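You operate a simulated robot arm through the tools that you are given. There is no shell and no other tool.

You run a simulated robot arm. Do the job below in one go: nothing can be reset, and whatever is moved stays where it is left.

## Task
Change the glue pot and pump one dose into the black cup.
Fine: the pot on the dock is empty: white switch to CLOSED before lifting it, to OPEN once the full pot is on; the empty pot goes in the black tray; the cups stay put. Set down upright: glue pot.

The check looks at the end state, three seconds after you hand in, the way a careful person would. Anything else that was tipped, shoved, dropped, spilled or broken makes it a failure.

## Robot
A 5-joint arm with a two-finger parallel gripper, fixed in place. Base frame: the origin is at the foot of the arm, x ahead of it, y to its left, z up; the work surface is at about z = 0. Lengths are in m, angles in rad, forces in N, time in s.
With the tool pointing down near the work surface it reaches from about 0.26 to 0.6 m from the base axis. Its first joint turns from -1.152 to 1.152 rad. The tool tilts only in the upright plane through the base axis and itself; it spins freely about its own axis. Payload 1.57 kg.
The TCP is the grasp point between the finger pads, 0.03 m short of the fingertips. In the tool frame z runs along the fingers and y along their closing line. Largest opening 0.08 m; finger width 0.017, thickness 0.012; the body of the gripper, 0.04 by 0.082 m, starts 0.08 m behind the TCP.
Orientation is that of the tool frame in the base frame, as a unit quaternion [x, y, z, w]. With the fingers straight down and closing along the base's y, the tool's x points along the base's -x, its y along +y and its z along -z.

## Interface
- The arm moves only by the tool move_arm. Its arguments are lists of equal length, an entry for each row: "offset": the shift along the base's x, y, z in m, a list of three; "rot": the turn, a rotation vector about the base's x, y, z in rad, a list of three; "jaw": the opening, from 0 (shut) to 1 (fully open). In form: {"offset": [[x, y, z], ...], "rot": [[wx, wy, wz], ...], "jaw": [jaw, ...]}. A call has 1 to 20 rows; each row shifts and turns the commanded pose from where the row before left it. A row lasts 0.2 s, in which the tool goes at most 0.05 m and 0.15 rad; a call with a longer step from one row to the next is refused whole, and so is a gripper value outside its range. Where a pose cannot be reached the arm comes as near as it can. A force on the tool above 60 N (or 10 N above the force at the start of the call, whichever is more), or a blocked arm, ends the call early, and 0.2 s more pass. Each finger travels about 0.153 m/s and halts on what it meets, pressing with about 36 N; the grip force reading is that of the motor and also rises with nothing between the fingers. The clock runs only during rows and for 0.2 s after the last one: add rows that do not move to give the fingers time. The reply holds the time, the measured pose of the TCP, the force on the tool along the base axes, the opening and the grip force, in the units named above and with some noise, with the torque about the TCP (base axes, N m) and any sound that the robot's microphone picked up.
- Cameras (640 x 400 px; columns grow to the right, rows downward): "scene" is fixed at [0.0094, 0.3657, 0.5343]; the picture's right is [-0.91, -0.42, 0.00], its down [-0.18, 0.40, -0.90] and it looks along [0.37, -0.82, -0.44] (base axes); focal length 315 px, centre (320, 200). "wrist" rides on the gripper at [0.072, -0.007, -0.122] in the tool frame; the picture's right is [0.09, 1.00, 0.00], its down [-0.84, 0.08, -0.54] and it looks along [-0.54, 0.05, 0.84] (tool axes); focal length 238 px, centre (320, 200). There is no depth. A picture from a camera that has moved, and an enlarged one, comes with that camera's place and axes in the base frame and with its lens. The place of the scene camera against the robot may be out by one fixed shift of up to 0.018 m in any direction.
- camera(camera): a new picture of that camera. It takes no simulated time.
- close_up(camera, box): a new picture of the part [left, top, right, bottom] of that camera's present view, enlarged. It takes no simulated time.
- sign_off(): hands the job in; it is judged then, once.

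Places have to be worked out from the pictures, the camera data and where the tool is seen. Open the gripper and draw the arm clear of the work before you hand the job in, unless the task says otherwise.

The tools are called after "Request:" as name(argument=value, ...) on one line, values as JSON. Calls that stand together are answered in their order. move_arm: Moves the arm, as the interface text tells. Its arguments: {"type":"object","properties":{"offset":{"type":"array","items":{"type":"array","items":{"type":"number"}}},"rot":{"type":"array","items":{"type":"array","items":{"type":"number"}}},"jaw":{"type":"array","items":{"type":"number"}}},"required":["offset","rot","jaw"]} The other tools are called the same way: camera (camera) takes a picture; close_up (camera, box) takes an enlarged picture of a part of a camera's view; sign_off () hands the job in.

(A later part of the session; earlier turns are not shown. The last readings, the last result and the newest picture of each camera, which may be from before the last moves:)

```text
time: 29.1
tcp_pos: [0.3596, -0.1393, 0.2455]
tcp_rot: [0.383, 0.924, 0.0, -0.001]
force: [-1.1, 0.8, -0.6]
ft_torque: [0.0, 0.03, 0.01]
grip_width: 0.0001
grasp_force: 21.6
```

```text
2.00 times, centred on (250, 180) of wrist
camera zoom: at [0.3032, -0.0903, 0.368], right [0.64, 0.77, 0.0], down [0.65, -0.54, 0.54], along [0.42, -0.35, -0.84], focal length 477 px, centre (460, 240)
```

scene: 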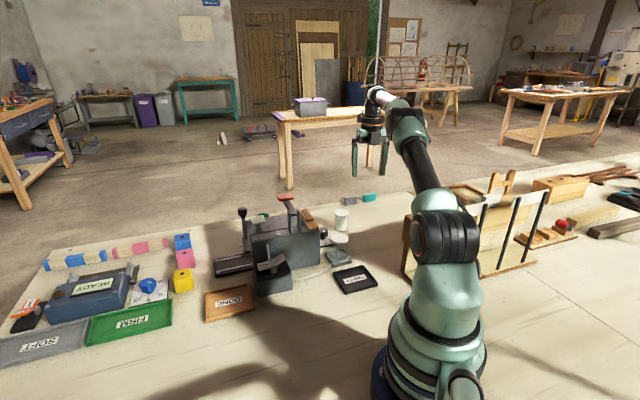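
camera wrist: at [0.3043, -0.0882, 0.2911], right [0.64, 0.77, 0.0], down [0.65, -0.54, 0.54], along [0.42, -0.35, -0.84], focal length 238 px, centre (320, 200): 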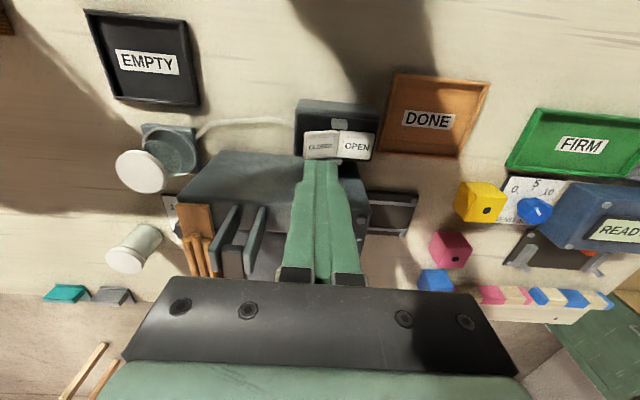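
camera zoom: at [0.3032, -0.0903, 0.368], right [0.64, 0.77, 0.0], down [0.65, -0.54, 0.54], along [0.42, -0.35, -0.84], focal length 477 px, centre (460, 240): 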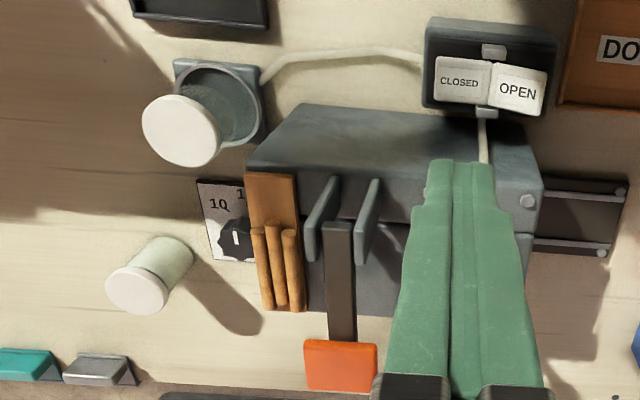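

The rocker stays at CLOSED. Next I go above the dock pot (0.2705,-0.299) with the jaw line parallel to the machine's end face and the camera away from the machine.

Request:
move_arm(offset=[[-0.0074, -0.0133, 0], [-0.0074, -0.0133, 0], [-0.0074, -0.0133, 0], [-0.0074, -0.0133, 0], [-0.0074, -0.0133, 0], [-0.0074, -0.0133, 0], [-0.0074, -0.0133, 0], [-0.0074, -0.0133, 0], [-0.0074, -0.0133, 0], [-0.0074, -0.0133, 0], [-0.0074, -0.0133, 0], [-0.0074, -0.0133, 0], [0, 0, -0.03], [0, 0, -0.03], [0, 0, -0.03], [0, 0, -0.01]], rot=[[0, 0, 0.131], [0, 0, 0.131], [0, 0, 0.131], [0, 0, 0.131], [0, 0, 0.131], [0, 0, 0.131], [0, 0, 0.131], [0, 0, 0.131], [0, 0, 0.131], [0, 0, 0.131], [0, 0, 0.131], [0, 0, 0.131], [0, 0, 0], [0, 0, 0], [0, 0, 0], [0, 0, 0]], jaw=[0.3, 0.6, 0.8, 0.8, 0.8, 0.8, 0.8, 0.8, 0.8, 0.8, 0.8, 0.8, 0.8, 0.8, 0.8, 0.8])

Request:
camera(camera="wrist")

Request:
close_up(camera="scene", box=[300, 190, 400, 300])

```text
time: 32.5
tcp_pos: [0.2718, -0.301, 0.1446]
tcp_rot: [-0.384, 0.923, -0.001, 0.001]
force: [0.4, -1.1, -0.1]
ft_torque: [0.01, 0.01, -0.01]
grip_width: 0.0639
grasp_force: 0.1
```

```text
taken
camera wrist: at [0.2245, -0.354, 0.2676], right [-0.77, 0.64, 0.0], down [0.54, 0.65, 0.54], along [0.35, 0.42, -0.84], focal length 238 px, centre (320, 200)
```

wrist: 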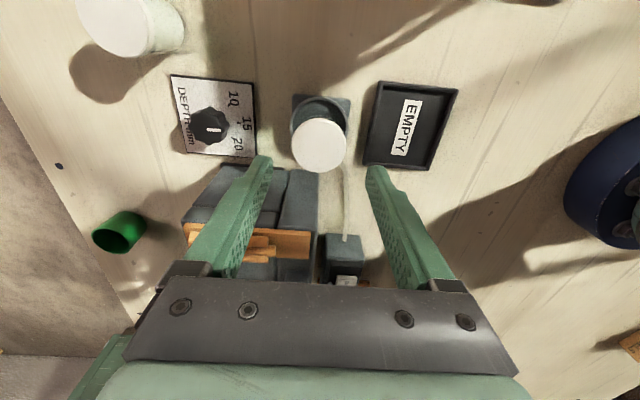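

```text
3.64 times, centred on (350, 245) of scene
camera zoom: at [0.0094, 0.3657, 0.5343], right [-0.91, -0.42, 0.0], down [-0.18, 0.4, -0.9], along [0.37, -0.82, -0.44], focal length 1146 px, centre (211, 36)
```

zoom: 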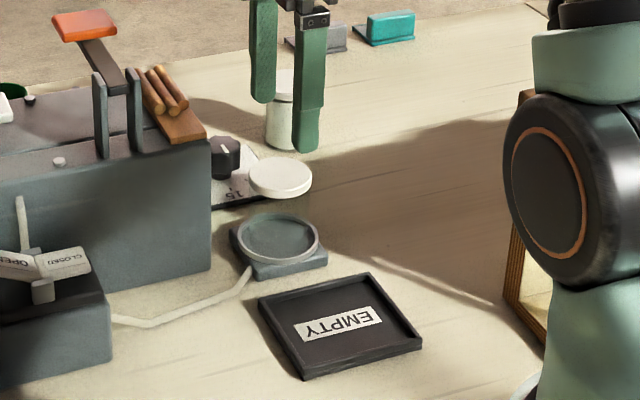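

Request:
close_up(camera="wrist", box=[255, 80, 385, 190])

```text
3.64 times, centred on (320, 135) of wrist
camera zoom: at [0.2245, -0.354, 0.2676], right [-0.77, 0.64, 0.0], down [0.54, 0.65, 0.54], along [0.35, 0.42, -0.84], focal length 867 px, centre (320, 436)
```

zoom: 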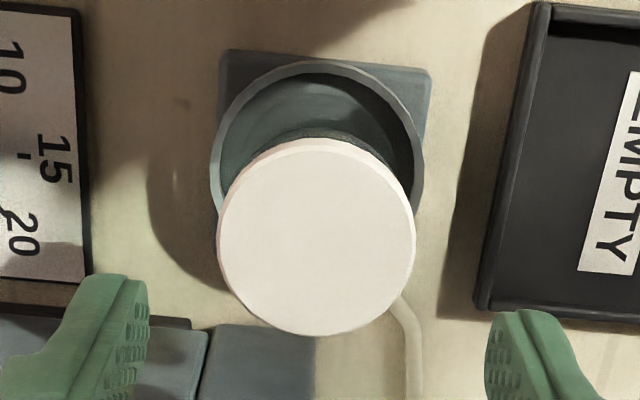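

Pot center re-measured at about (0.271,-0.299). I center on it and descend to grasp height (TCP z about 0.062, tips above the dock ring).

Request:
move_arm(offset=[[-0.0008, 0.002, -0.02], [0, 0, -0.02], [0, 0, -0.02], [0, 0, -0.014], [0, 0, -0.008], [0, 0, 0]], rot=[[0, 0, 0], [0, 0, 0], [0, 0, 0], [0, 0, 0], [0, 0, 0], [0, 0, 0]], jaw=[0.8, 0.8, 0.8, 0.8, 0.8, 0.8])

Request:
close_up(camera="scene", box=[300, 200, 400, 300])

Request:
camera(camera="wrist")

```text
time: 33.9
tcp_pos: [0.2708, -0.298, 0.0629]
tcp_rot: [-0.384, 0.924, -0.001, 0.0]
force: [0.1, -0.4, -0.4]
ft_torque: [-0.04, -0.02, -0.01]
grip_width: 0.0638
grasp_force: 0.2
```

```text
4.00 times, centred on (350, 250) of scene
camera zoom: at [0.0094, 0.3657, 0.5343], right [-0.91, -0.42, 0.0], down [-0.18, 0.4, -0.9], along [0.37, -0.82, -0.44], focal length 1261 px, centre (200, 0)
```

zoom: 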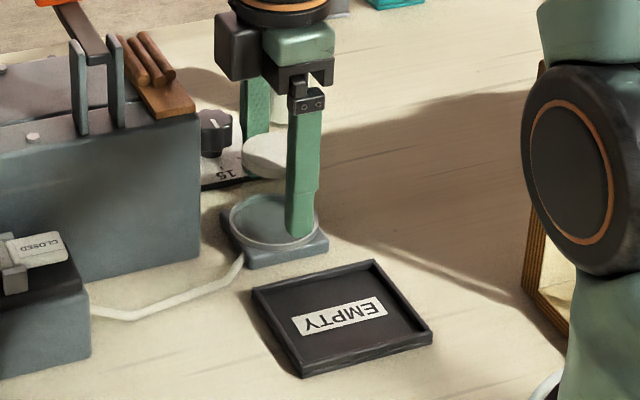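

```text
taken
camera wrist: at [0.2243, -0.3526, 0.1846], right [-0.77, 0.64, 0.0], down [0.54, 0.65, 0.54], along [0.35, 0.42, -0.84], focal length 238 px, centre (320, 200)
```

wrist: 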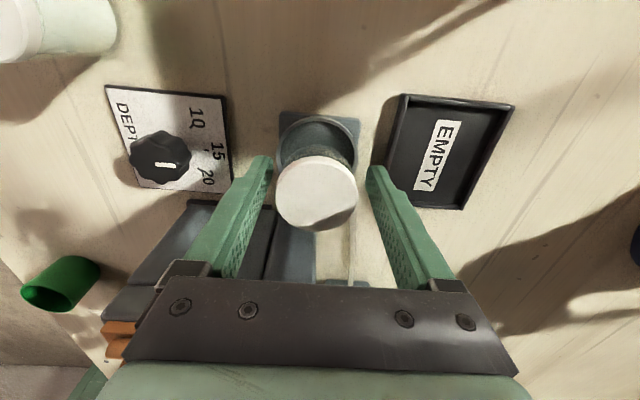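

Request:
close_up(camera="wrist", box=[260, 100, 390, 240])

```text
2.86 times, centred on (325, 170) of wrist
camera zoom: at [0.2243, -0.3526, 0.1846], right [-0.77, 0.64, 0.0], down [0.54, 0.65, 0.54], along [0.35, 0.42, -0.84], focal length 681 px, centre (306, 286)
```

zoom: 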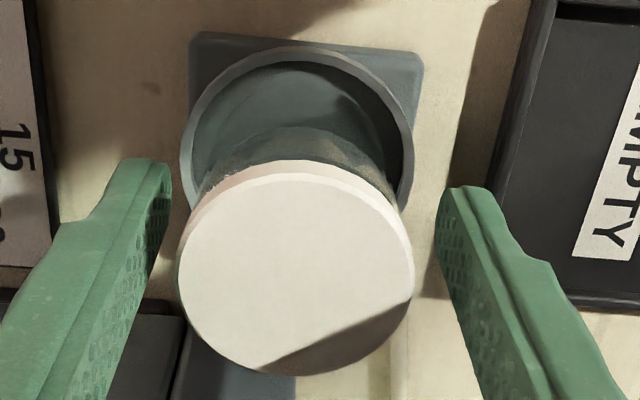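

Pot center from this view is (0.2715,-0.299), within about 1 mm of the TCP. I make the tiny correction and close the jaw on the pot.

Request:
move_arm(offset=[[0.0006, -0.0011, 0], [0, 0, 0], [0, 0, 0], [0, 0, 0]], rot=[[0, 0, 0], [0, 0, 0], [0, 0, 0], [0, 0, 0]], jaw=[0.8, 0.65, 0.5, 0.5])

```text
time: 34.9
tcp_pos: [0.2719, -0.2996, 0.0622]
tcp_rot: [-0.383, 0.924, 0.0, 0.0]
force: [0.3, -1.1, 0.0]
ft_torque: [0.01, 0.0, 0.02]
grip_width: 0.0453
grasp_force: 36.6
```

Gripped at 0.0453 m width. I lift the empty pot slowly straight up.

Request:
move_arm(offset=[[0, 0, 0.004], [0, 0, 0.006], [0, 0, 0.01], [0, 0, 0.015], [0, 0, 0.015]], rot=[[0, 0, 0], [0, 0, 0], [0, 0, 0], [0, 0, 0], [0, 0, 0]], jaw=[0.45, 0.45, 0.45, 0.45, 0.45])

Request:
close_up(camera="scene", box=[300, 180, 400, 300])

Request:
close_up(camera="wrist", box=[230, 60, 450, 260])

```text
time: 36.1
tcp_pos: [0.2693, -0.2975, 0.1129]
tcp_rot: [-0.384, 0.923, 0.0, 0.0]
force: [-0.4, 0.0, -0.4]
ft_torque: [-0.01, 0.02, 0.01]
grip_width: 0.0454
grasp_force: 36.3
```

```text
3.33 times, centred on (350, 240) of scene
camera zoom: at [0.0094, 0.3657, 0.5343], right [-0.91, -0.42, 0.0], down [-0.18, 0.4, -0.9], along [0.37, -0.82, -0.44], focal length 1051 px, centre (220, 67)
```

zoom: 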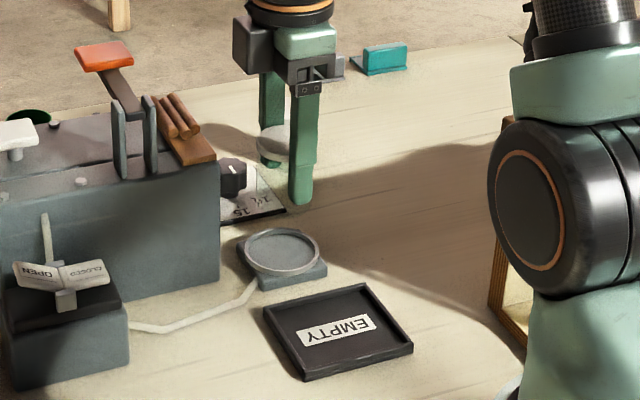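

```text
2.00 times, centred on (340, 160) of wrist
camera zoom: at [0.2237, -0.3521, 0.2356], right [-0.77, 0.64, 0.0], down [0.54, 0.65, 0.54], along [0.35, 0.42, -0.84], focal length 477 px, centre (280, 280)
```

zoom: 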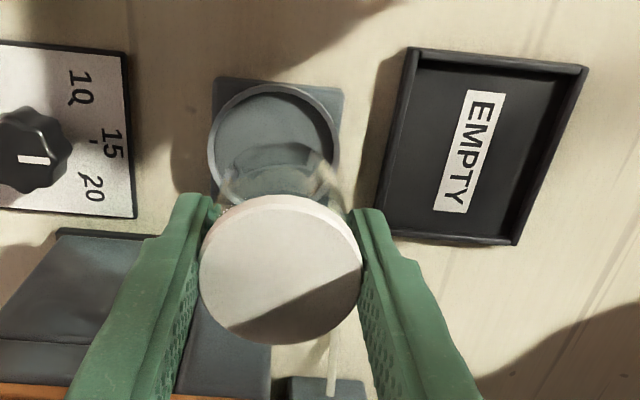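

The empty pot is lifted cleanly and upright. I carry it over the EMPTY tray center (0.2024,-0.2367).

Request:
move_arm(offset=[[-0.0172, 0.0156, 0], [-0.0172, 0.0156, 0], [-0.0172, 0.0156, 0], [-0.0172, 0.0156, 0], [0, 0, -0.015], [0, 0, -0.015], [0, 0, -0.015], [0, 0, -0.006]], rot=[[0, 0, 0], [0, 0, 0], [0, 0, 0], [0, 0, 0], [0, 0, 0], [0, 0, 0], [0, 0, 0], [0, 0, 0]], jaw=[0.45, 0.45, 0.45, 0.45, 0.45, 0.45, 0.45, 0.45])

Request:
close_up(camera="scene", box=[310, 220, 410, 310])

Request:
camera(camera="wrist")

```text
time: 37.9
tcp_pos: [0.201, -0.2359, 0.0632]
tcp_rot: [-0.384, 0.923, 0.0, 0.0]
force: [-0.1, 0.8, -1.5]
ft_torque: [0.03, 0.01, -0.01]
grip_width: 0.0453
grasp_force: 36.5
```

```text
4.44 times, centred on (360, 265) of scene
camera zoom: at [0.0094, 0.3657, 0.5343], right [-0.91, -0.42, 0.0], down [-0.18, 0.4, -0.9], along [0.37, -0.82, -0.44], focal length 1401 px, centre (142, -89)
```

zoom: 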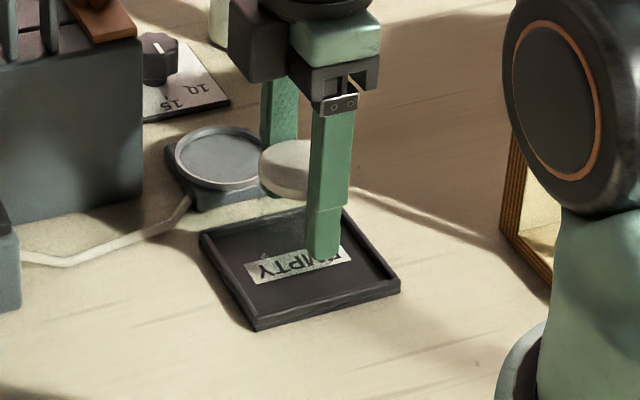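

```text
taken
camera wrist: at [0.1558, -0.2896, 0.1853], right [-0.77, 0.64, 0.0], down [0.54, 0.65, 0.54], along [0.35, 0.42, -0.84], focal length 238 px, centre (320, 200)
```

wrist: 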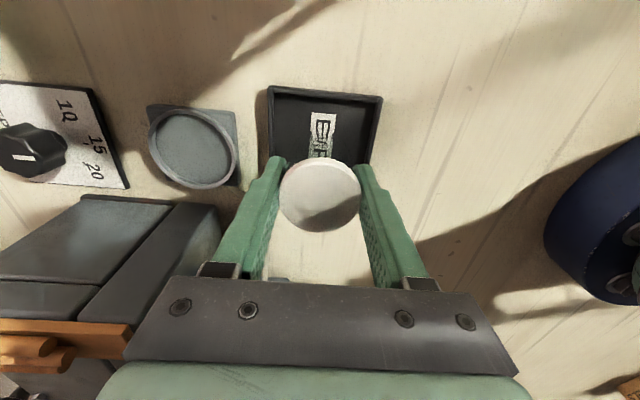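

The pot hangs above the tray center. I lower gently in small steps until the floor contact shows in the force; also grabbing a close-up of the now clear dock.

Request:
close_up(camera="wrist", box=[120, 80, 270, 210])

Request:
move_arm(offset=[[0, 0, -0.003], [0, 0, -0.002], [0, 0, -0.001], [0, 0, -0.001], [0, 0, -0.001]], rot=[[0, 0, 0], [0, 0, 0], [0, 0, 0], [0, 0, 0], [0, 0, 0]], jaw=[0.45, 0.45, 0.45, 0.45, 0.45])

```text
3.08 times, centred on (195, 145) of wrist
camera zoom: at [0.1558, -0.2896, 0.1853], right [-0.77, 0.64, 0.0], down [0.54, 0.65, 0.54], along [0.35, 0.42, -0.84], focal length 733 px, centre (705, 369)
```

zoom: 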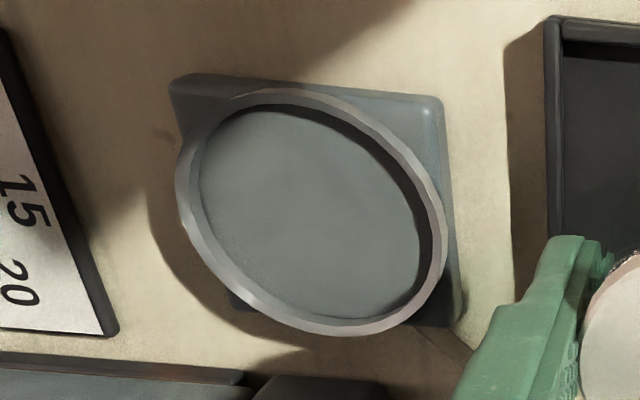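

```text
time: 39.1
tcp_pos: [0.2024, -0.2373, 0.0544]
tcp_rot: [-0.383, 0.924, 0.0, 0.0]
force: [0.2, -0.2, -0.5]
ft_torque: [-0.02, 0.0, -0.03]
grip_width: 0.0452
grasp_force: 36.1
```

No contact yet at z=0.054; I continue in 1 mm steps.

Request:
move_arm(offset=[[0, 0, -0.001], [0, 0, -0.001], [0, 0, -0.001]], rot=[[0, 0, 0], [0, 0, 0], [0, 0, 0]], jaw=[0.45, 0.45, 0.45])

Request:
close_up(camera="scene", box=[310, 220, 410, 310])

```text
time: 39.9
tcp_pos: [0.2018, -0.2363, 0.0509]
tcp_rot: [-0.384, 0.923, -0.001, 0.0]
force: [1.9, 5.8, 27.4]
ft_torque: [0.16, 0.05, -0.01]
grip_width: 0.0455
grasp_force: 36.0
```

```text
4.44 times, centred on (360, 265) of scene
camera zoom: at [0.0093, 0.3658, 0.5342], right [-0.91, -0.42, 0.0], down [-0.18, 0.4, -0.9], along [0.37, -0.82, -0.44], focal length 1401 px, centre (142, -89)
```

zoom: 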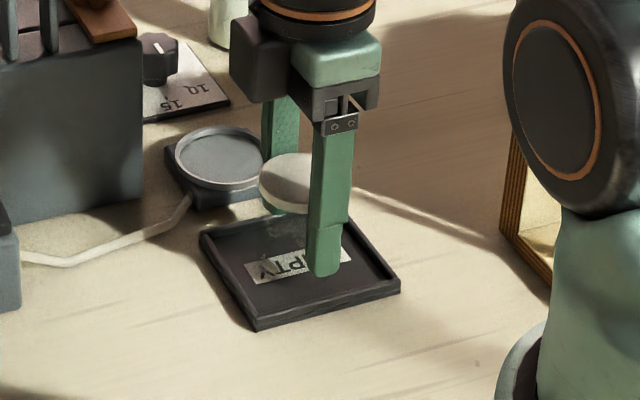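

Floor contact is felt (27 N). I relax slightly, open the jaw a little and withdraw straight up.

Request:
move_arm(offset=[[0, 0, 0.0008], [0, 0, 0], [0, 0, 0], [0, 0, 0], [0, 0, 0.01], [0, 0, 0.02], [0, 0, 0.03], [0, 0, 0.03]], rot=[[0, 0, 0], [0, 0, 0], [0, 0, 0], [0, 0, 0], [0, 0, 0], [0, 0, 0], [0, 0, 0], [0, 0, 0]], jaw=[0.55, 0.65, 0.72, 0.72, 0.72, 0.72, 0.72, 0.72])

Request:
close_up(camera="scene", box=[310, 200, 410, 310])

Request:
camera(camera="wrist")

```text
time: 41.7
tcp_pos: [0.2002, -0.2359, 0.1423]
tcp_rot: [-0.384, 0.923, 0.0, 0.0]
force: [0.1, -0.6, -0.3]
ft_torque: [-0.03, 0.01, 0.0]
grip_width: 0.0574
grasp_force: 0.1
```

```text
3.64 times, centred on (360, 255) of scene
camera zoom: at [0.0094, 0.3657, 0.5343], right [-0.91, -0.42, 0.0], down [-0.18, 0.4, -0.9], along [0.37, -0.82, -0.44], focal length 1146 px, centre (174, 0)
```

zoom: 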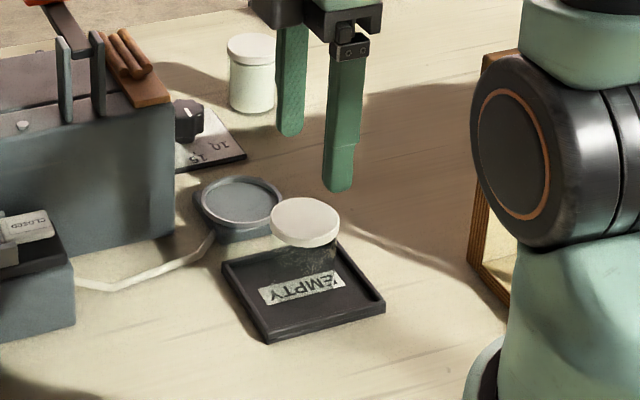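

```text
taken
camera wrist: at [0.1535, -0.2901, 0.2646], right [-0.77, 0.64, 0.0], down [0.54, 0.65, 0.54], along [0.35, 0.42, -0.84], focal length 238 px, centre (320, 200)
```

wrist: 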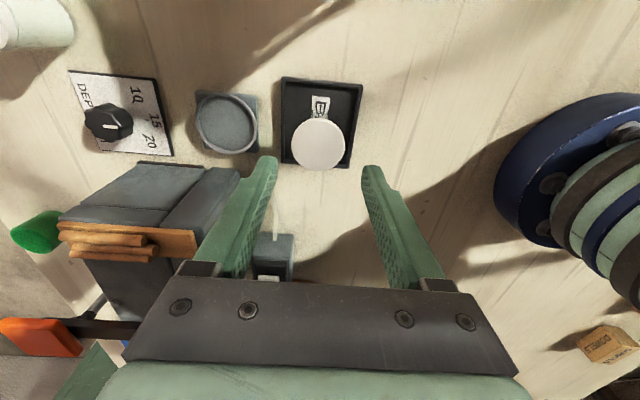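

The empty pot stands upright in the EMPTY tray. Now I travel at this height to above the full pot (about (0.325,-0.458)), keeping the same orientation, after taking a dock close-up for its exact center.

Request:
close_up(camera="wrist", box=[180, 80, 280, 165])

Request:
move_arm(offset=[[0.0155, -0.0278, 0.002], [0.0155, -0.0278, 0.002], [0.0155, -0.0278, 0.002], [0.0155, -0.0278, 0.002], [0.0155, -0.0278, 0.002], [0.0155, -0.0278, 0], [0.0155, -0.0278, 0], [0.0155, -0.0278, 0], [0, 0, 0]], rot=[[0, 0, 0], [0, 0, 0], [0, 0, 0], [0, 0, 0], [0, 0, 0], [0, 0, 0], [0, 0, 0], [0, 0, 0], [0, 0, 0]], jaw=[0.8, 0.8, 0.8, 0.8, 0.8, 0.8, 0.8, 0.8, 0.8])

Request:
camera(camera="wrist")

Request:
close_up(camera="wrist", box=[250, 80, 390, 200])

Request:
camera(camera="scene")

```text
4.71 times, centred on (230, 122) of wrist
camera zoom: at [0.1535, -0.2901, 0.2646], right [-0.77, 0.64, 0.0], down [0.54, 0.65, 0.54], along [0.35, 0.42, -0.84], focal length 1122 px, centre (744, 565)
```

zoom: 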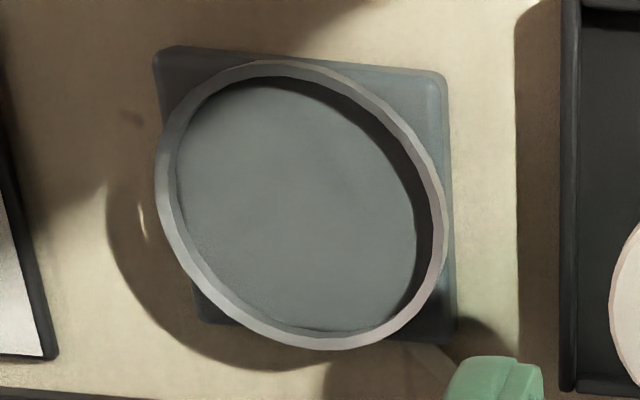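

```text
time: 43.7
tcp_pos: [0.3272, -0.4558, 0.1511]
tcp_rot: [-0.384, 0.923, 0.0, 0.0]
force: [-0.7, -0.1, 0.0]
ft_torque: [0.0, 0.02, 0.03]
grip_width: 0.0639
grasp_force: 0.1
```

```text
taken
camera wrist: at [0.2803, -0.5105, 0.2731], right [-0.77, 0.64, 0.0], down [0.54, 0.65, 0.54], along [0.34, 0.42, -0.84], focal length 238 px, centre (320, 200)
```

wrist: 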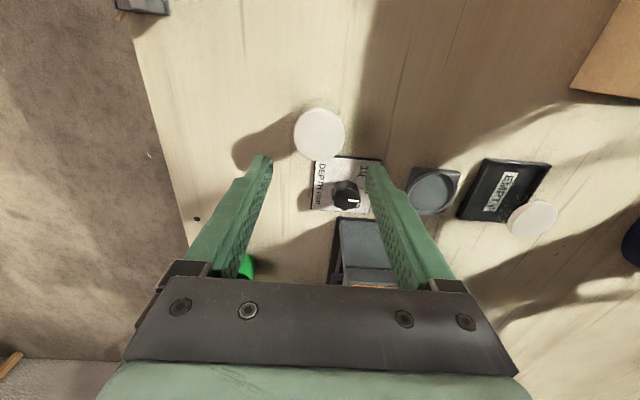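

```text
3.33 times, centred on (320, 140) of wrist
camera zoom: at [0.2803, -0.5105, 0.2731], right [-0.77, 0.64, 0.0], down [0.54, 0.65, 0.54], along [0.34, 0.42, -0.84], focal length 794 px, centre (320, 400)
```

zoom: 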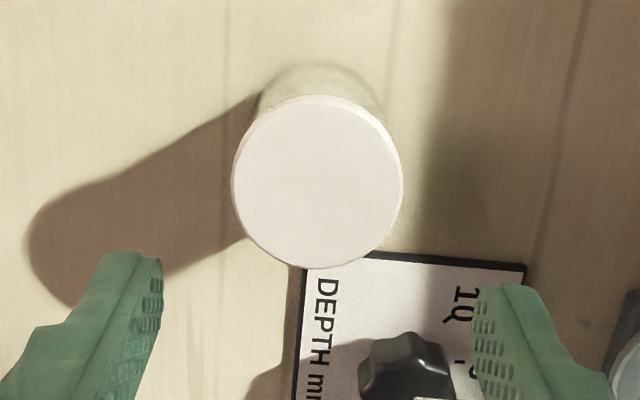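

```text
taken
```

scene: 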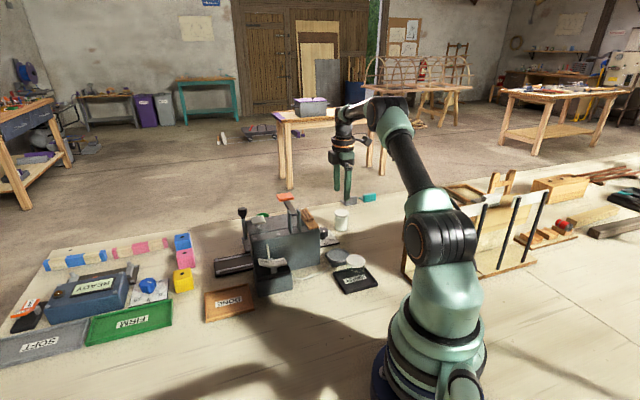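

Full pot's lid center measures (0.3246,-0.4573); dock center confirms at about (0.270,-0.300). I center on the full pot and descend to z≈0.048.

Request:
move_arm(offset=[[-0.0026, -0.0015, -0.02], [0, 0, -0.02], [0, 0, -0.02], [0, 0, -0.02], [0, 0, -0.015], [0, 0, -0.008], [0, 0, 0]], rot=[[0, 0, 0], [0, 0, 0], [0, 0, 0], [0, 0, 0], [0, 0, 0], [0, 0, 0], [0, 0, 0]], jaw=[0.8, 0.8, 0.8, 0.8, 0.8, 0.8, 0.8])

Request:
close_up(camera="wrist", box=[250, 100, 390, 240])

Request:
close_up(camera="scene", box=[300, 170, 400, 280])

```text
time: 45.3
tcp_pos: [0.324, -0.4622, 0.0484]
tcp_rot: [-0.383, 0.924, 0.0, 0.0]
force: [-0.2, 0.1, -0.3]
ft_torque: [-0.02, -0.04, 0.01]
grip_width: 0.0641
grasp_force: 0.1
```

```text
2.86 times, centred on (320, 170) of wrist
camera zoom: at [0.2767, -0.5154, 0.1706], right [-0.77, 0.64, 0.0], down [0.54, 0.65, 0.54], along [0.35, 0.42, -0.84], focal length 681 px, centre (320, 286)
```

zoom: 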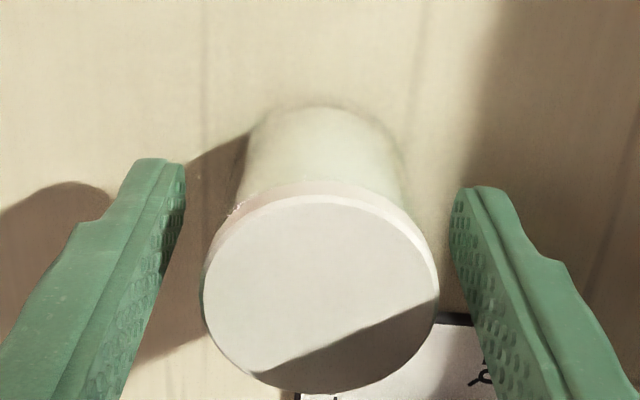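

```text
3.64 times, centred on (350, 225) of scene
camera zoom: at [0.0094, 0.3657, 0.5343], right [-0.91, -0.42, 0.0], down [-0.18, 0.4, -0.9], along [0.37, -0.82, -0.44], focal length 1146 px, centre (211, 109)
```

zoom: 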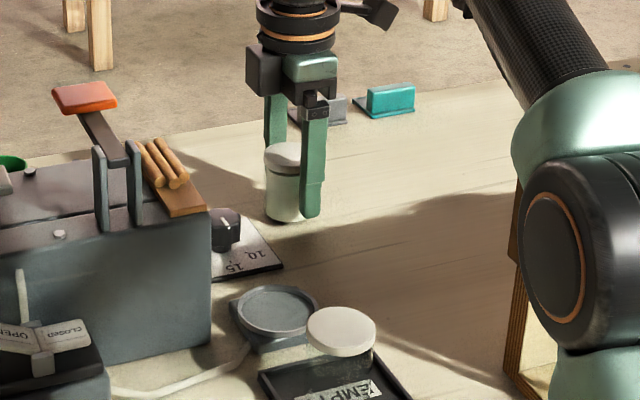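

The pot is about 5–6 mm toward the machine side relative to the finger centers. I shift by (0.003,0.0045) and check again.

Request:
move_arm(offset=[[0.003, 0.0045, 0], [0, 0, 0]], rot=[[0, 0, 0], [0, 0, 0]], jaw=[0.8, 0.8])

Request:
close_up(camera="wrist", box=[250, 100, 390, 240])

```text
time: 45.9
tcp_pos: [0.3271, -0.4563, 0.048]
tcp_rot: [-0.383, 0.924, 0.001, 0.0]
force: [0.8, 0.8, -0.3]
ft_torque: [-0.03, -0.03, -0.04]
grip_width: 0.064
grasp_force: 0.0
```

```text
2.86 times, centred on (320, 170) of wrist
camera zoom: at [0.2805, -0.51, 0.1711], right [-0.77, 0.64, 0.0], down [0.54, 0.65, 0.54], along [0.35, 0.42, -0.84], focal length 681 px, centre (320, 286)
```

zoom: 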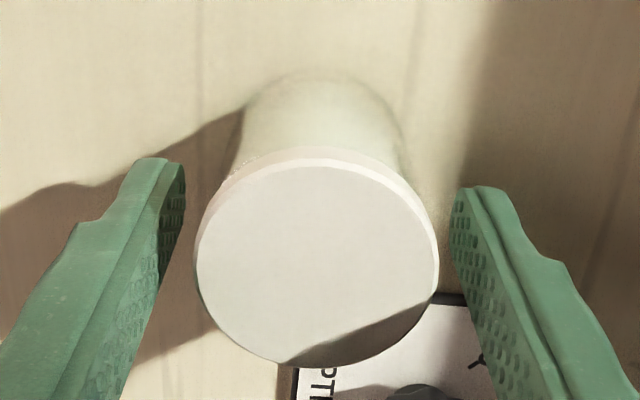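

Now only about 2 mm off along the finger-width direction. I fine-correct and close the jaw on the full pot.

Request:
move_arm(offset=[[-0.0015, -0.0015, 0], [0, 0, 0], [0, 0, 0], [0, 0, 0], [0, 0, 0]], rot=[[0, 0, 0], [0, 0, 0], [0, 0, 0], [0, 0, 0], [0, 0, 0]], jaw=[0.8, 0.7, 0.6, 0.45, 0.45])

Request:
close_up(camera="wrist", box=[250, 100, 390, 240])

```text
time: 47.1
tcp_pos: [0.3252, -0.4574, 0.0477]
tcp_rot: [-0.384, 0.924, 0.0, 0.0]
force: [0.3, -1.3, -0.8]
ft_torque: [0.0, -0.01, -0.01]
grip_width: 0.0451
grasp_force: 35.9
```

```text
2.86 times, centred on (320, 170) of wrist
camera zoom: at [0.2785, -0.5118, 0.1708], right [-0.77, 0.64, 0.0], down [0.54, 0.65, 0.54], along [0.35, 0.42, -0.84], focal length 681 px, centre (320, 286)
```

zoom: 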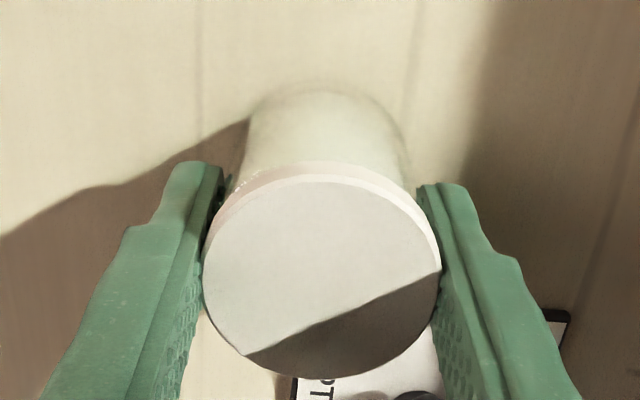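

Full pot gripped (0.0451). I lift it and carry it level over the dock center (0.271,-0.2995).

Request:
move_arm(offset=[[0, 0, 0.004], [0, 0, 0.006], [0, 0, 0.015], [0, 0, 0.02], [0, 0, 0.018], [-0.0068, 0.0197, 0], [-0.0068, 0.0197, 0], [-0.0068, 0.0197, 0], [-0.0068, 0.0197, 0], [-0.0068, 0.0197, 0], [-0.0068, 0.0197, 0], [-0.0068, 0.0197, 0], [-0.0068, 0.0197, 0], [0, 0, 0], [0, 0, 0]], rot=[[0, 0, 0], [0, 0, 0], [0, 0, 0], [0, 0, 0], [0, 0, 0], [0, 0, 0], [0, 0, 0], [0, 0, 0], [0, 0, 0], [0, 0, 0], [0, 0, 0], [0, 0, 0], [0, 0, 0], [0, 0, 0], [0, 0, 0]], jaw=[0.45, 0.45, 0.45, 0.45, 0.45, 0.45, 0.45, 0.45, 0.45, 0.45, 0.45, 0.45, 0.45, 0.45, 0.45])

Request:
camera(camera="wrist")

Request:
close_up(camera="wrist", box=[240, 80, 400, 240])

Request:
close_up(camera="scene", box=[300, 190, 400, 300])

```text
time: 50.3
tcp_pos: [0.2745, -0.3002, 0.1131]
tcp_rot: [-0.384, 0.923, 0.001, 0.0]
force: [-0.5, 0.6, -0.5]
ft_torque: [-0.01, -0.01, -0.02]
grip_width: 0.0455
grasp_force: 36.1
```

```text
taken
camera wrist: at [0.2276, -0.3537, 0.235], right [-0.77, 0.64, 0.0], down [0.54, 0.65, 0.54], along [0.35, 0.42, -0.84], focal length 238 px, centre (320, 200)
```

wrist: 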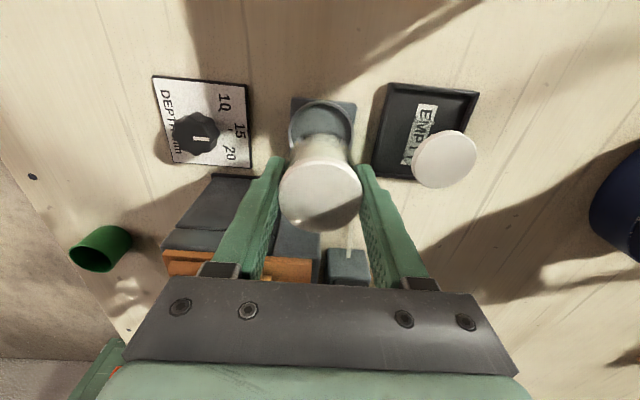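

```text
2.50 times, centred on (320, 160) of wrist
camera zoom: at [0.2276, -0.3537, 0.235], right [-0.77, 0.64, 0.0], down [0.54, 0.65, 0.54], along [0.35, 0.42, -0.84], focal length 596 px, centre (320, 300)
```

zoom: 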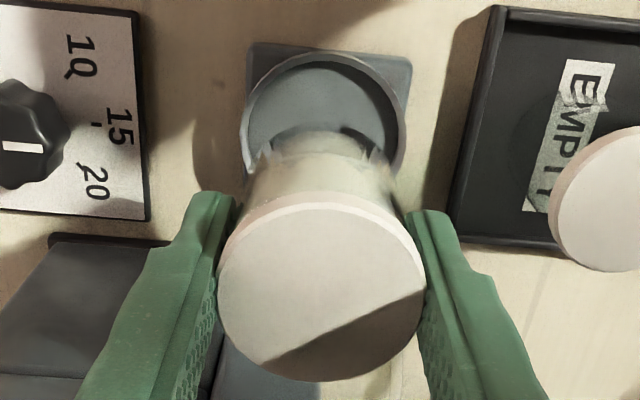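

```text
3.64 times, centred on (350, 245) of scene
camera zoom: at [0.0094, 0.3657, 0.5343], right [-0.91, -0.42, 0.0], down [-0.18, 0.4, -0.9], along [0.37, -0.82, -0.44], focal length 1146 px, centre (211, 36)
```

zoom: 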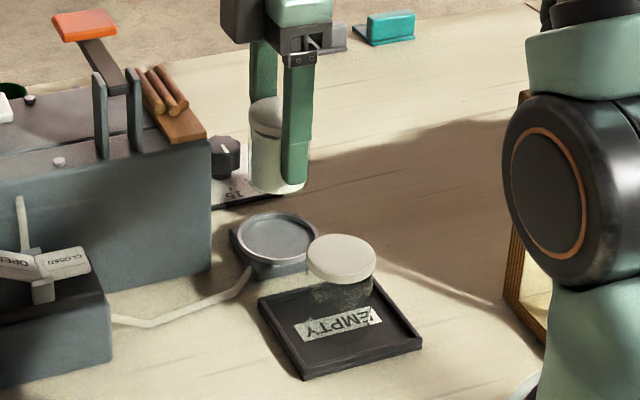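

Compared with the reference image when the empty pot was lifted from the dock, the ring appears about 4 mm off sideways; I shift by (-0.003,+0.0025) and recheck.

Request:
move_arm(offset=[[-0.003, 0.0025, 0], [0, 0, 0]], rot=[[0, 0, 0], [0, 0, 0]], jaw=[0.45, 0.45])

Request:
close_up(camera="wrist", box=[230, 60, 450, 260])

```text
time: 50.9
tcp_pos: [0.27, -0.2995, 0.1129]
tcp_rot: [-0.384, 0.924, 0.0, 0.0]
force: [0.0, -0.2, 0.5]
ft_torque: [-0.01, 0.03, 0.03]
grip_width: 0.0452
grasp_force: 36.2
```

```text
2.00 times, centred on (340, 160) of wrist
camera zoom: at [0.2236, -0.3516, 0.2348], right [-0.77, 0.64, 0.0], down [0.54, 0.65, 0.54], along [0.35, 0.42, -0.84], focal length 477 px, centre (280, 280)
```

zoom: 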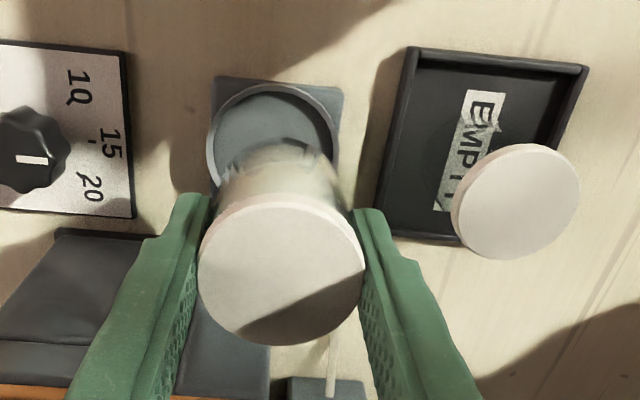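

The view now matches the reference almost exactly, so the pot is centered over the dock ring. I descend to just above the dock floor.

Request:
move_arm(offset=[[0, 0, -0.015], [0, 0, -0.015], [0, 0, -0.01], [0, 0, -0.004], [0, 0, -0.001], [0, 0, -0.001]], rot=[[0, 0, 0], [0, 0, 0], [0, 0, 0], [0, 0, 0], [0, 0, 0], [0, 0, 0]], jaw=[0.45, 0.45, 0.45, 0.45, 0.45, 0.45])

Request:
close_up(camera="wrist", box=[260, 100, 390, 240])

Request:
close_up(camera="scene", box=[310, 210, 390, 290])

```text
time: 52.3
tcp_pos: [0.2679, -0.2971, 0.0644]
tcp_rot: [-0.384, 0.923, 0.0, 0.0]
force: [-0.3, -0.4, -0.6]
ft_torque: [0.0, 0.0, -0.01]
grip_width: 0.0451
grasp_force: 35.9
```

```text
2.86 times, centred on (325, 170) of wrist
camera zoom: at [0.2216, -0.3511, 0.1878], right [-0.77, 0.64, 0.0], down [0.54, 0.65, 0.54], along [0.35, 0.42, -0.84], focal length 681 px, centre (306, 286)
```

zoom: 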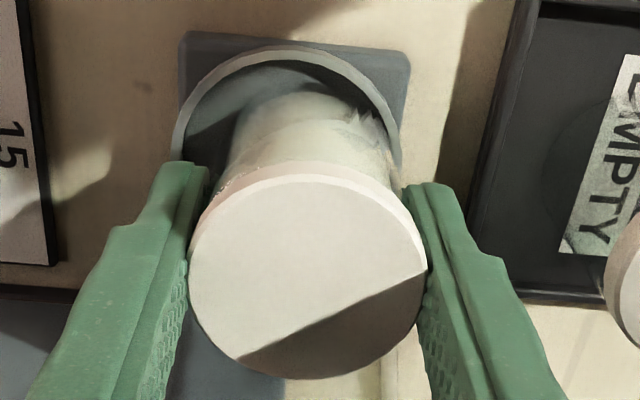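

```text
5.00 times, centred on (350, 250) of scene
camera zoom: at [0.0094, 0.3657, 0.5343], right [-0.91, -0.42, 0.0], down [-0.18, 0.4, -0.9], along [0.37, -0.82, -0.44], focal length 1576 px, centre (170, -50)
```

zoom: 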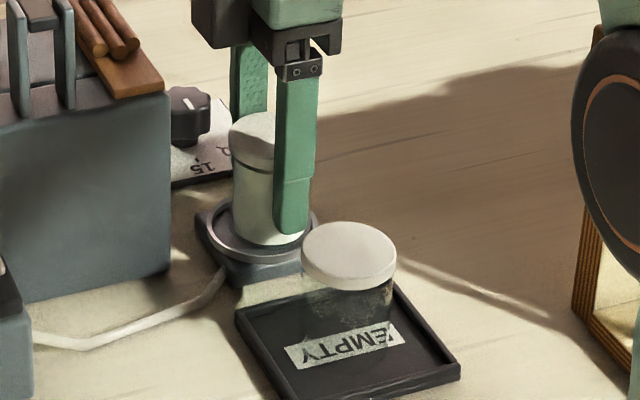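

The measured pose and the image agree that I'm about 4 mm off to the tray side. I correct by (+0.0033,-0.0025) before lowering further.

Request:
move_arm(offset=[[0.0033, -0.0025, 0], [0, 0, 0]], rot=[[0, 0, 0], [0, 0, 0]], jaw=[0.45, 0.45])

Request:
close_up(camera="wrist", box=[260, 100, 390, 240])

```text
time: 52.9
tcp_pos: [0.2699, -0.3003, 0.0659]
tcp_rot: [-0.383, 0.924, 0.0, 0.0]
force: [0.5, -0.2, -0.1]
ft_torque: [0.0, 0.01, 0.01]
grip_width: 0.0452
grasp_force: 35.9
```

```text
2.86 times, centred on (325, 170) of wrist
camera zoom: at [0.2246, -0.3537, 0.1878], right [-0.77, 0.64, 0.0], down [0.54, 0.65, 0.54], along [0.35, 0.42, -0.84], focal length 681 px, centre (306, 286)
```

zoom: 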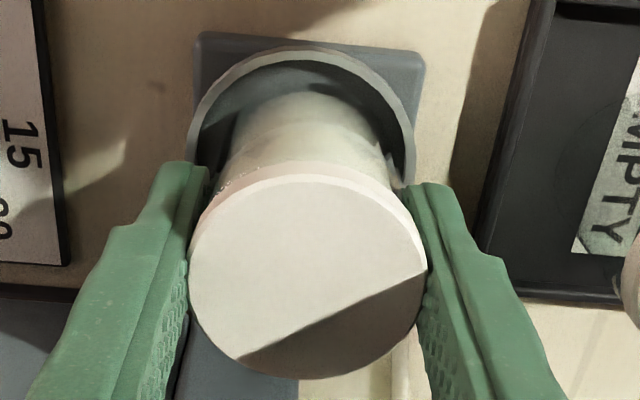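

Now the view matches the original dock picture. I lower in 1 mm steps to seat the pot.

Request:
move_arm(offset=[[0, 0, -0.001], [0, 0, -0.001], [0, 0, -0.001]], rot=[[0, 0, 0], [0, 0, 0], [0, 0, 0]], jaw=[0.45, 0.45, 0.45])

```text
time: 53.7
tcp_pos: [0.2707, -0.3006, 0.0618]
tcp_rot: [-0.384, 0.923, 0.0, 0.0]
force: [-0.4, 0.0, -0.9]
ft_torque: [0.0, 0.03, 0.02]
grip_width: 0.0453
grasp_force: 35.4
```

No contact yet; two more 1 mm steps.

Request:
move_arm(offset=[[0, 0, -0.001], [0, 0, -0.001]], rot=[[0, 0, 0], [0, 0, 0]], jaw=[0.45, 0.45])

```text
time: 54.3
tcp_pos: [0.2716, -0.2996, 0.0611]
tcp_rot: [-0.384, 0.923, 0.001, 0.0]
force: [-0.3, -0.6, -0.5]
ft_torque: [-0.03, 0.01, 0.0]
grip_width: 0.0453
grasp_force: 36.2
```

Request:
move_arm(offset=[[0, 0, -0.001], [0, 0, -0.001]], rot=[[0, 0, 0], [0, 0, 0]], jaw=[0.45, 0.45])

Request:
close_up(camera="scene", box=[310, 210, 390, 290])

```text
time: 54.9
tcp_pos: [0.2722, -0.3006, 0.0588]
tcp_rot: [-0.383, 0.924, -0.001, 0.0]
force: [-5.7, 7.8, 25.9]
ft_torque: [0.19, 0.18, 0.01]
grip_width: 0.0456
grasp_force: 36.0
```

```text
5.00 times, centred on (350, 250) of scene
camera zoom: at [0.0093, 0.3658, 0.5342], right [-0.91, -0.42, 0.0], down [-0.18, 0.4, -0.9], along [0.37, -0.82, -0.44], focal length 1576 px, centre (170, -50)
```

zoom: 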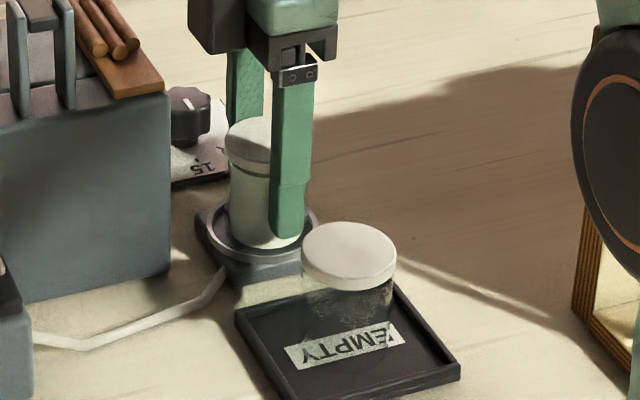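

Contact felt at z≈0.059, i.e. the pot bottom is at the dock floor. I relax slightly, open the jaw and withdraw upward.

Request:
move_arm(offset=[[0, 0, 0.0008], [0, 0, 0], [0, 0, 0], [0, 0, 0], [0, 0, 0.01], [0, 0, 0.02], [0, 0, 0.03], [0, 0, 0.03]], rot=[[0, 0, 0], [0, 0, 0], [0, 0, 0], [0, 0, 0], [0, 0, 0], [0, 0, 0], [0, 0, 0], [0, 0, 0]], jaw=[0.55, 0.65, 0.75, 0.75, 0.75, 0.75, 0.75, 0.75])

Request:
close_up(camera="scene", box=[310, 210, 390, 290])

Request:
camera(camera="wrist")

Request:
close_up(camera="wrist", box=[255, 80, 385, 190])

```text
time: 56.7
tcp_pos: [0.2704, -0.2987, 0.1503]
tcp_rot: [-0.384, 0.923, 0.0, 0.001]
force: [0.3, -0.4, -0.1]
ft_torque: [-0.01, 0.0, 0.01]
grip_width: 0.0601
grasp_force: 0.2
```

```text
5.00 times, centred on (350, 250) of scene
camera zoom: at [0.0094, 0.3657, 0.5343], right [-0.91, -0.42, 0.0], down [-0.18, 0.4, -0.9], along [0.37, -0.82, -0.44], focal length 1576 px, centre (170, -50)
```

zoom: 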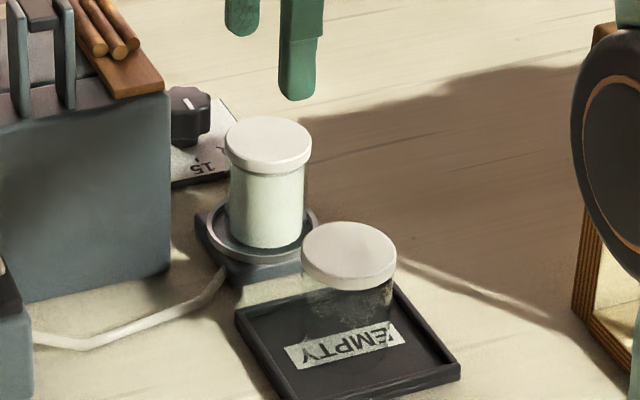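

```text
taken
camera wrist: at [0.2247, -0.3521, 0.2734], right [-0.77, 0.64, 0.0], down [0.54, 0.65, 0.54], along [0.34, 0.42, -0.84], focal length 238 px, centre (320, 200)
```

wrist: 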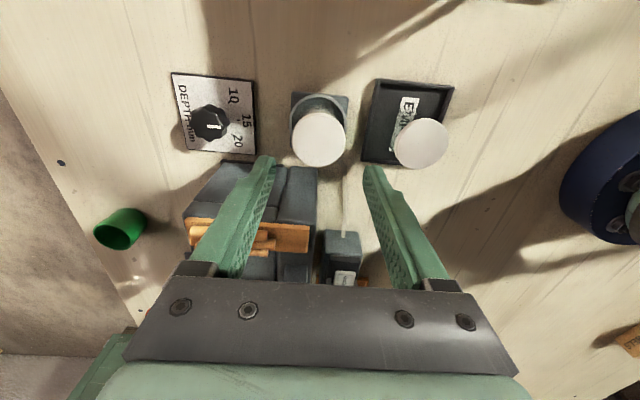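

```text
3.64 times, centred on (320, 135) of wrist
camera zoom: at [0.2247, -0.3521, 0.2734], right [-0.77, 0.64, 0.0], down [0.54, 0.65, 0.54], along [0.34, 0.42, -0.84], focal length 867 px, centre (320, 436)
```

zoom: 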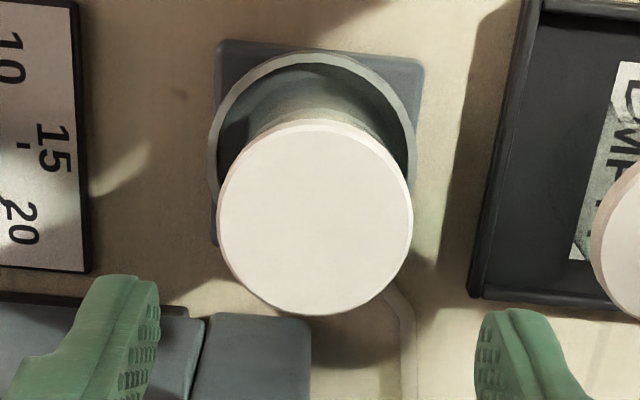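

The full pot stands upright inside the dock ring. Now I rise, turn and go above the raised OPEN paddle at about (0.3876,-0.114) with closed fingers.

Request:
move_arm(offset=[[0, 0, 0.025], [0, 0, 0.025], [0, 0, 0.025], [0, 0, 0.025], [0.00977, 0.0154, 0], [0.00977, 0.0154, 0], [0.00977, 0.0154, 0], [0.00977, 0.0154, 0], [0.00977, 0.0154, 0], [0.00977, 0.0154, 0], [0.00977, 0.0154, 0], [0.00977, 0.0154, 0], [0.00977, 0.0154, 0], [0.00977, 0.0154, 0], [0.00977, 0.0154, 0], [0.00977, 0.0154, 0], [0, 0, 0]], rot=[[0, 0, 0], [0, 0, 0], [0, 0, 0], [0, 0, 0], [0, 0, -0.131], [0, 0, -0.131], [0, 0, -0.131], [0, 0, -0.131], [0, 0, -0.131], [0, 0, -0.131], [0, 0, -0.131], [0, 0, -0.131], [0, 0, -0.131], [0, 0, -0.131], [0, 0, -0.131], [0, 0, -0.131], [0, 0, 0]], jaw=[0.75, 0.75, 0.75, 0.6, 0.4, 0.2, 0, 0, 0, 0, 0, 0, 0, 0, 0, 0, 0])

Request:
camera(camera="wrist")

Request:
close_up(camera="wrist", box=[250, 60, 390, 180])

```text
time: 60.3
tcp_pos: [0.3887, -0.1135, 0.2485]
tcp_rot: [0.383, 0.924, 0.0, 0.0]
force: [0.1, 0.5, -1.0]
ft_torque: [0.03, 0.01, 0.05]
grip_width: 0.0002
grasp_force: 21.3
```

```text
taken
camera wrist: at [0.3338, -0.066, 0.3699], right [0.64, 0.77, 0.0], down [0.65, -0.54, 0.54], along [0.42, -0.35, -0.84], focal length 238 px, centre (320, 200)
```

wrist: 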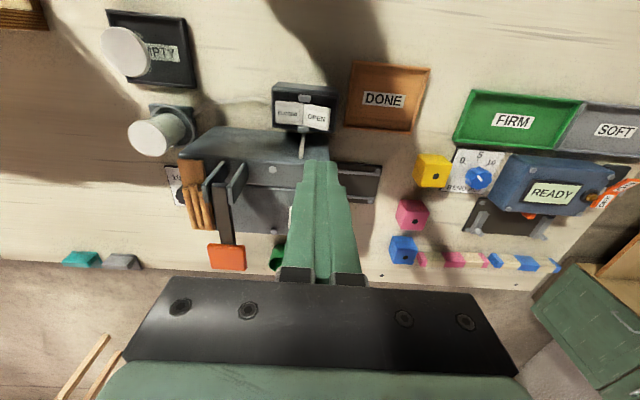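

```text
3.33 times, centred on (320, 120) of wrist
camera zoom: at [0.3338, -0.066, 0.3699], right [0.64, 0.77, 0.0], down [0.65, -0.54, 0.54], along [0.42, -0.35, -0.84], focal length 794 px, centre (320, 467)
```

zoom: 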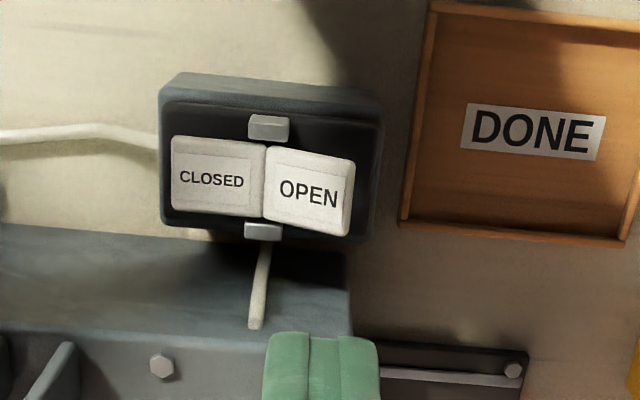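

The OPEN paddle's outer half is right below the TCP. I descend to just above it and check the position.

Request:
move_arm(offset=[[0, 0, -0.024], [0, 0, -0.024], [0, 0, -0.024], [0, 0, -0.024], [0, 0, -0.024], [0, 0, -0.007], [0, 0, 0]], rot=[[0, 0, 0], [0, 0, 0], [0, 0, 0], [0, 0, 0], [0, 0, 0], [0, 0, 0], [0, 0, 0]], jaw=[0, 0, 0, 0, 0, 0, 0])

Request:
close_up(camera="wrist", box=[250, 80, 390, 200])

Request:
close_up(camera="scene", box=[225, 220, 325, 300])

```text
time: 61.9
tcp_pos: [0.3904, -0.115, 0.1224]
tcp_rot: [0.382, 0.924, 0.0, 0.0]
force: [-0.1, -0.4, -0.1]
ft_torque: [0.0, -0.01, 0.0]
grip_width: 0.0
grasp_force: 21.0
```

```text
3.33 times, centred on (320, 140) of wrist
camera zoom: at [0.3345, -0.0657, 0.2445], right [0.64, 0.77, 0.0], down [0.65, -0.54, 0.54], along [0.42, -0.35, -0.84], focal length 794 px, centre (320, 400)
```

zoom: 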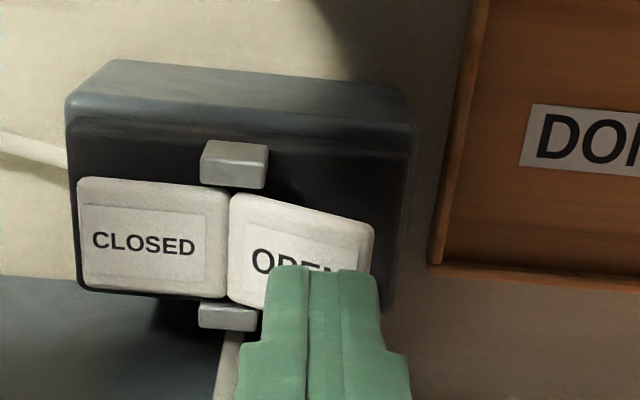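

```text
5.00 times, centred on (275, 260) of scene
camera zoom: at [0.0094, 0.3657, 0.5343], right [-0.91, -0.42, 0.0], down [-0.18, 0.4, -0.9], along [0.37, -0.82, -0.44], focal length 1576 px, centre (545, -100)
```

zoom: 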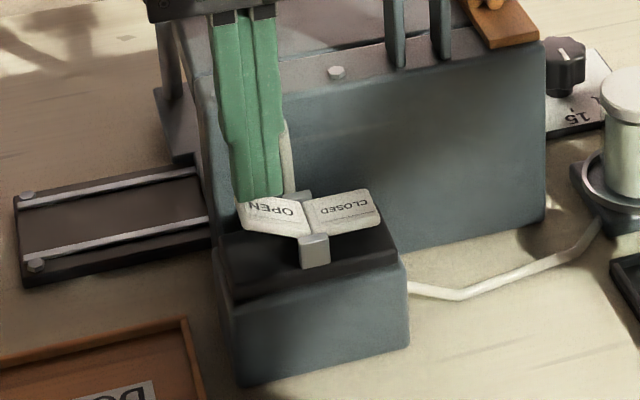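

The fingertips line up with the OPEN paddle's outer part. I press down in small steps.

Request:
move_arm(offset=[[0, 0, -0.004], [0, 0, -0.003], [0, 0, -0.003], [0, 0, -0.002], [0, 0, -0.002], [0, 0, -0.001]], rot=[[0, 0, 0], [0, 0, 0], [0, 0, 0], [0, 0, 0], [0, 0, 0], [0, 0, 0]], jaw=[0, 0, 0, 0, 0, 0])

Request:
close_up(camera="scene", box=[225, 220, 325, 300])

```text
time: 63.3
tcp_pos: [0.3896, -0.1152, 0.1079]
tcp_rot: [0.383, 0.924, 0.0, 0.0]
force: [0.0, 0.1, -0.5]
ft_torque: [-0.01, 0.01, 0.03]
grip_width: 0.0
grasp_force: 21.6
```

```text
5.00 times, centred on (275, 260) of scene
camera zoom: at [0.0094, 0.3657, 0.5343], right [-0.91, -0.42, 0.0], down [-0.18, 0.4, -0.9], along [0.37, -0.82, -0.44], focal length 1576 px, centre (545, -100)
```

zoom: 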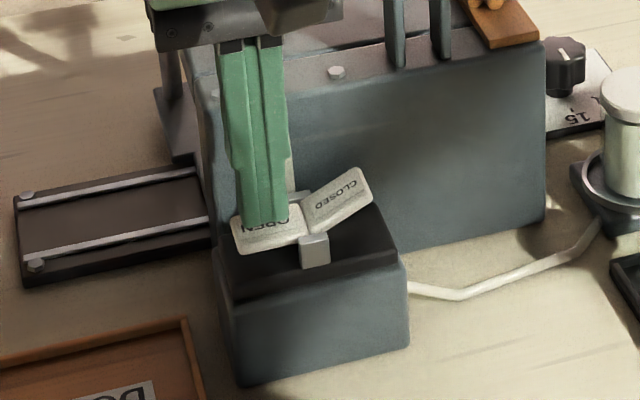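

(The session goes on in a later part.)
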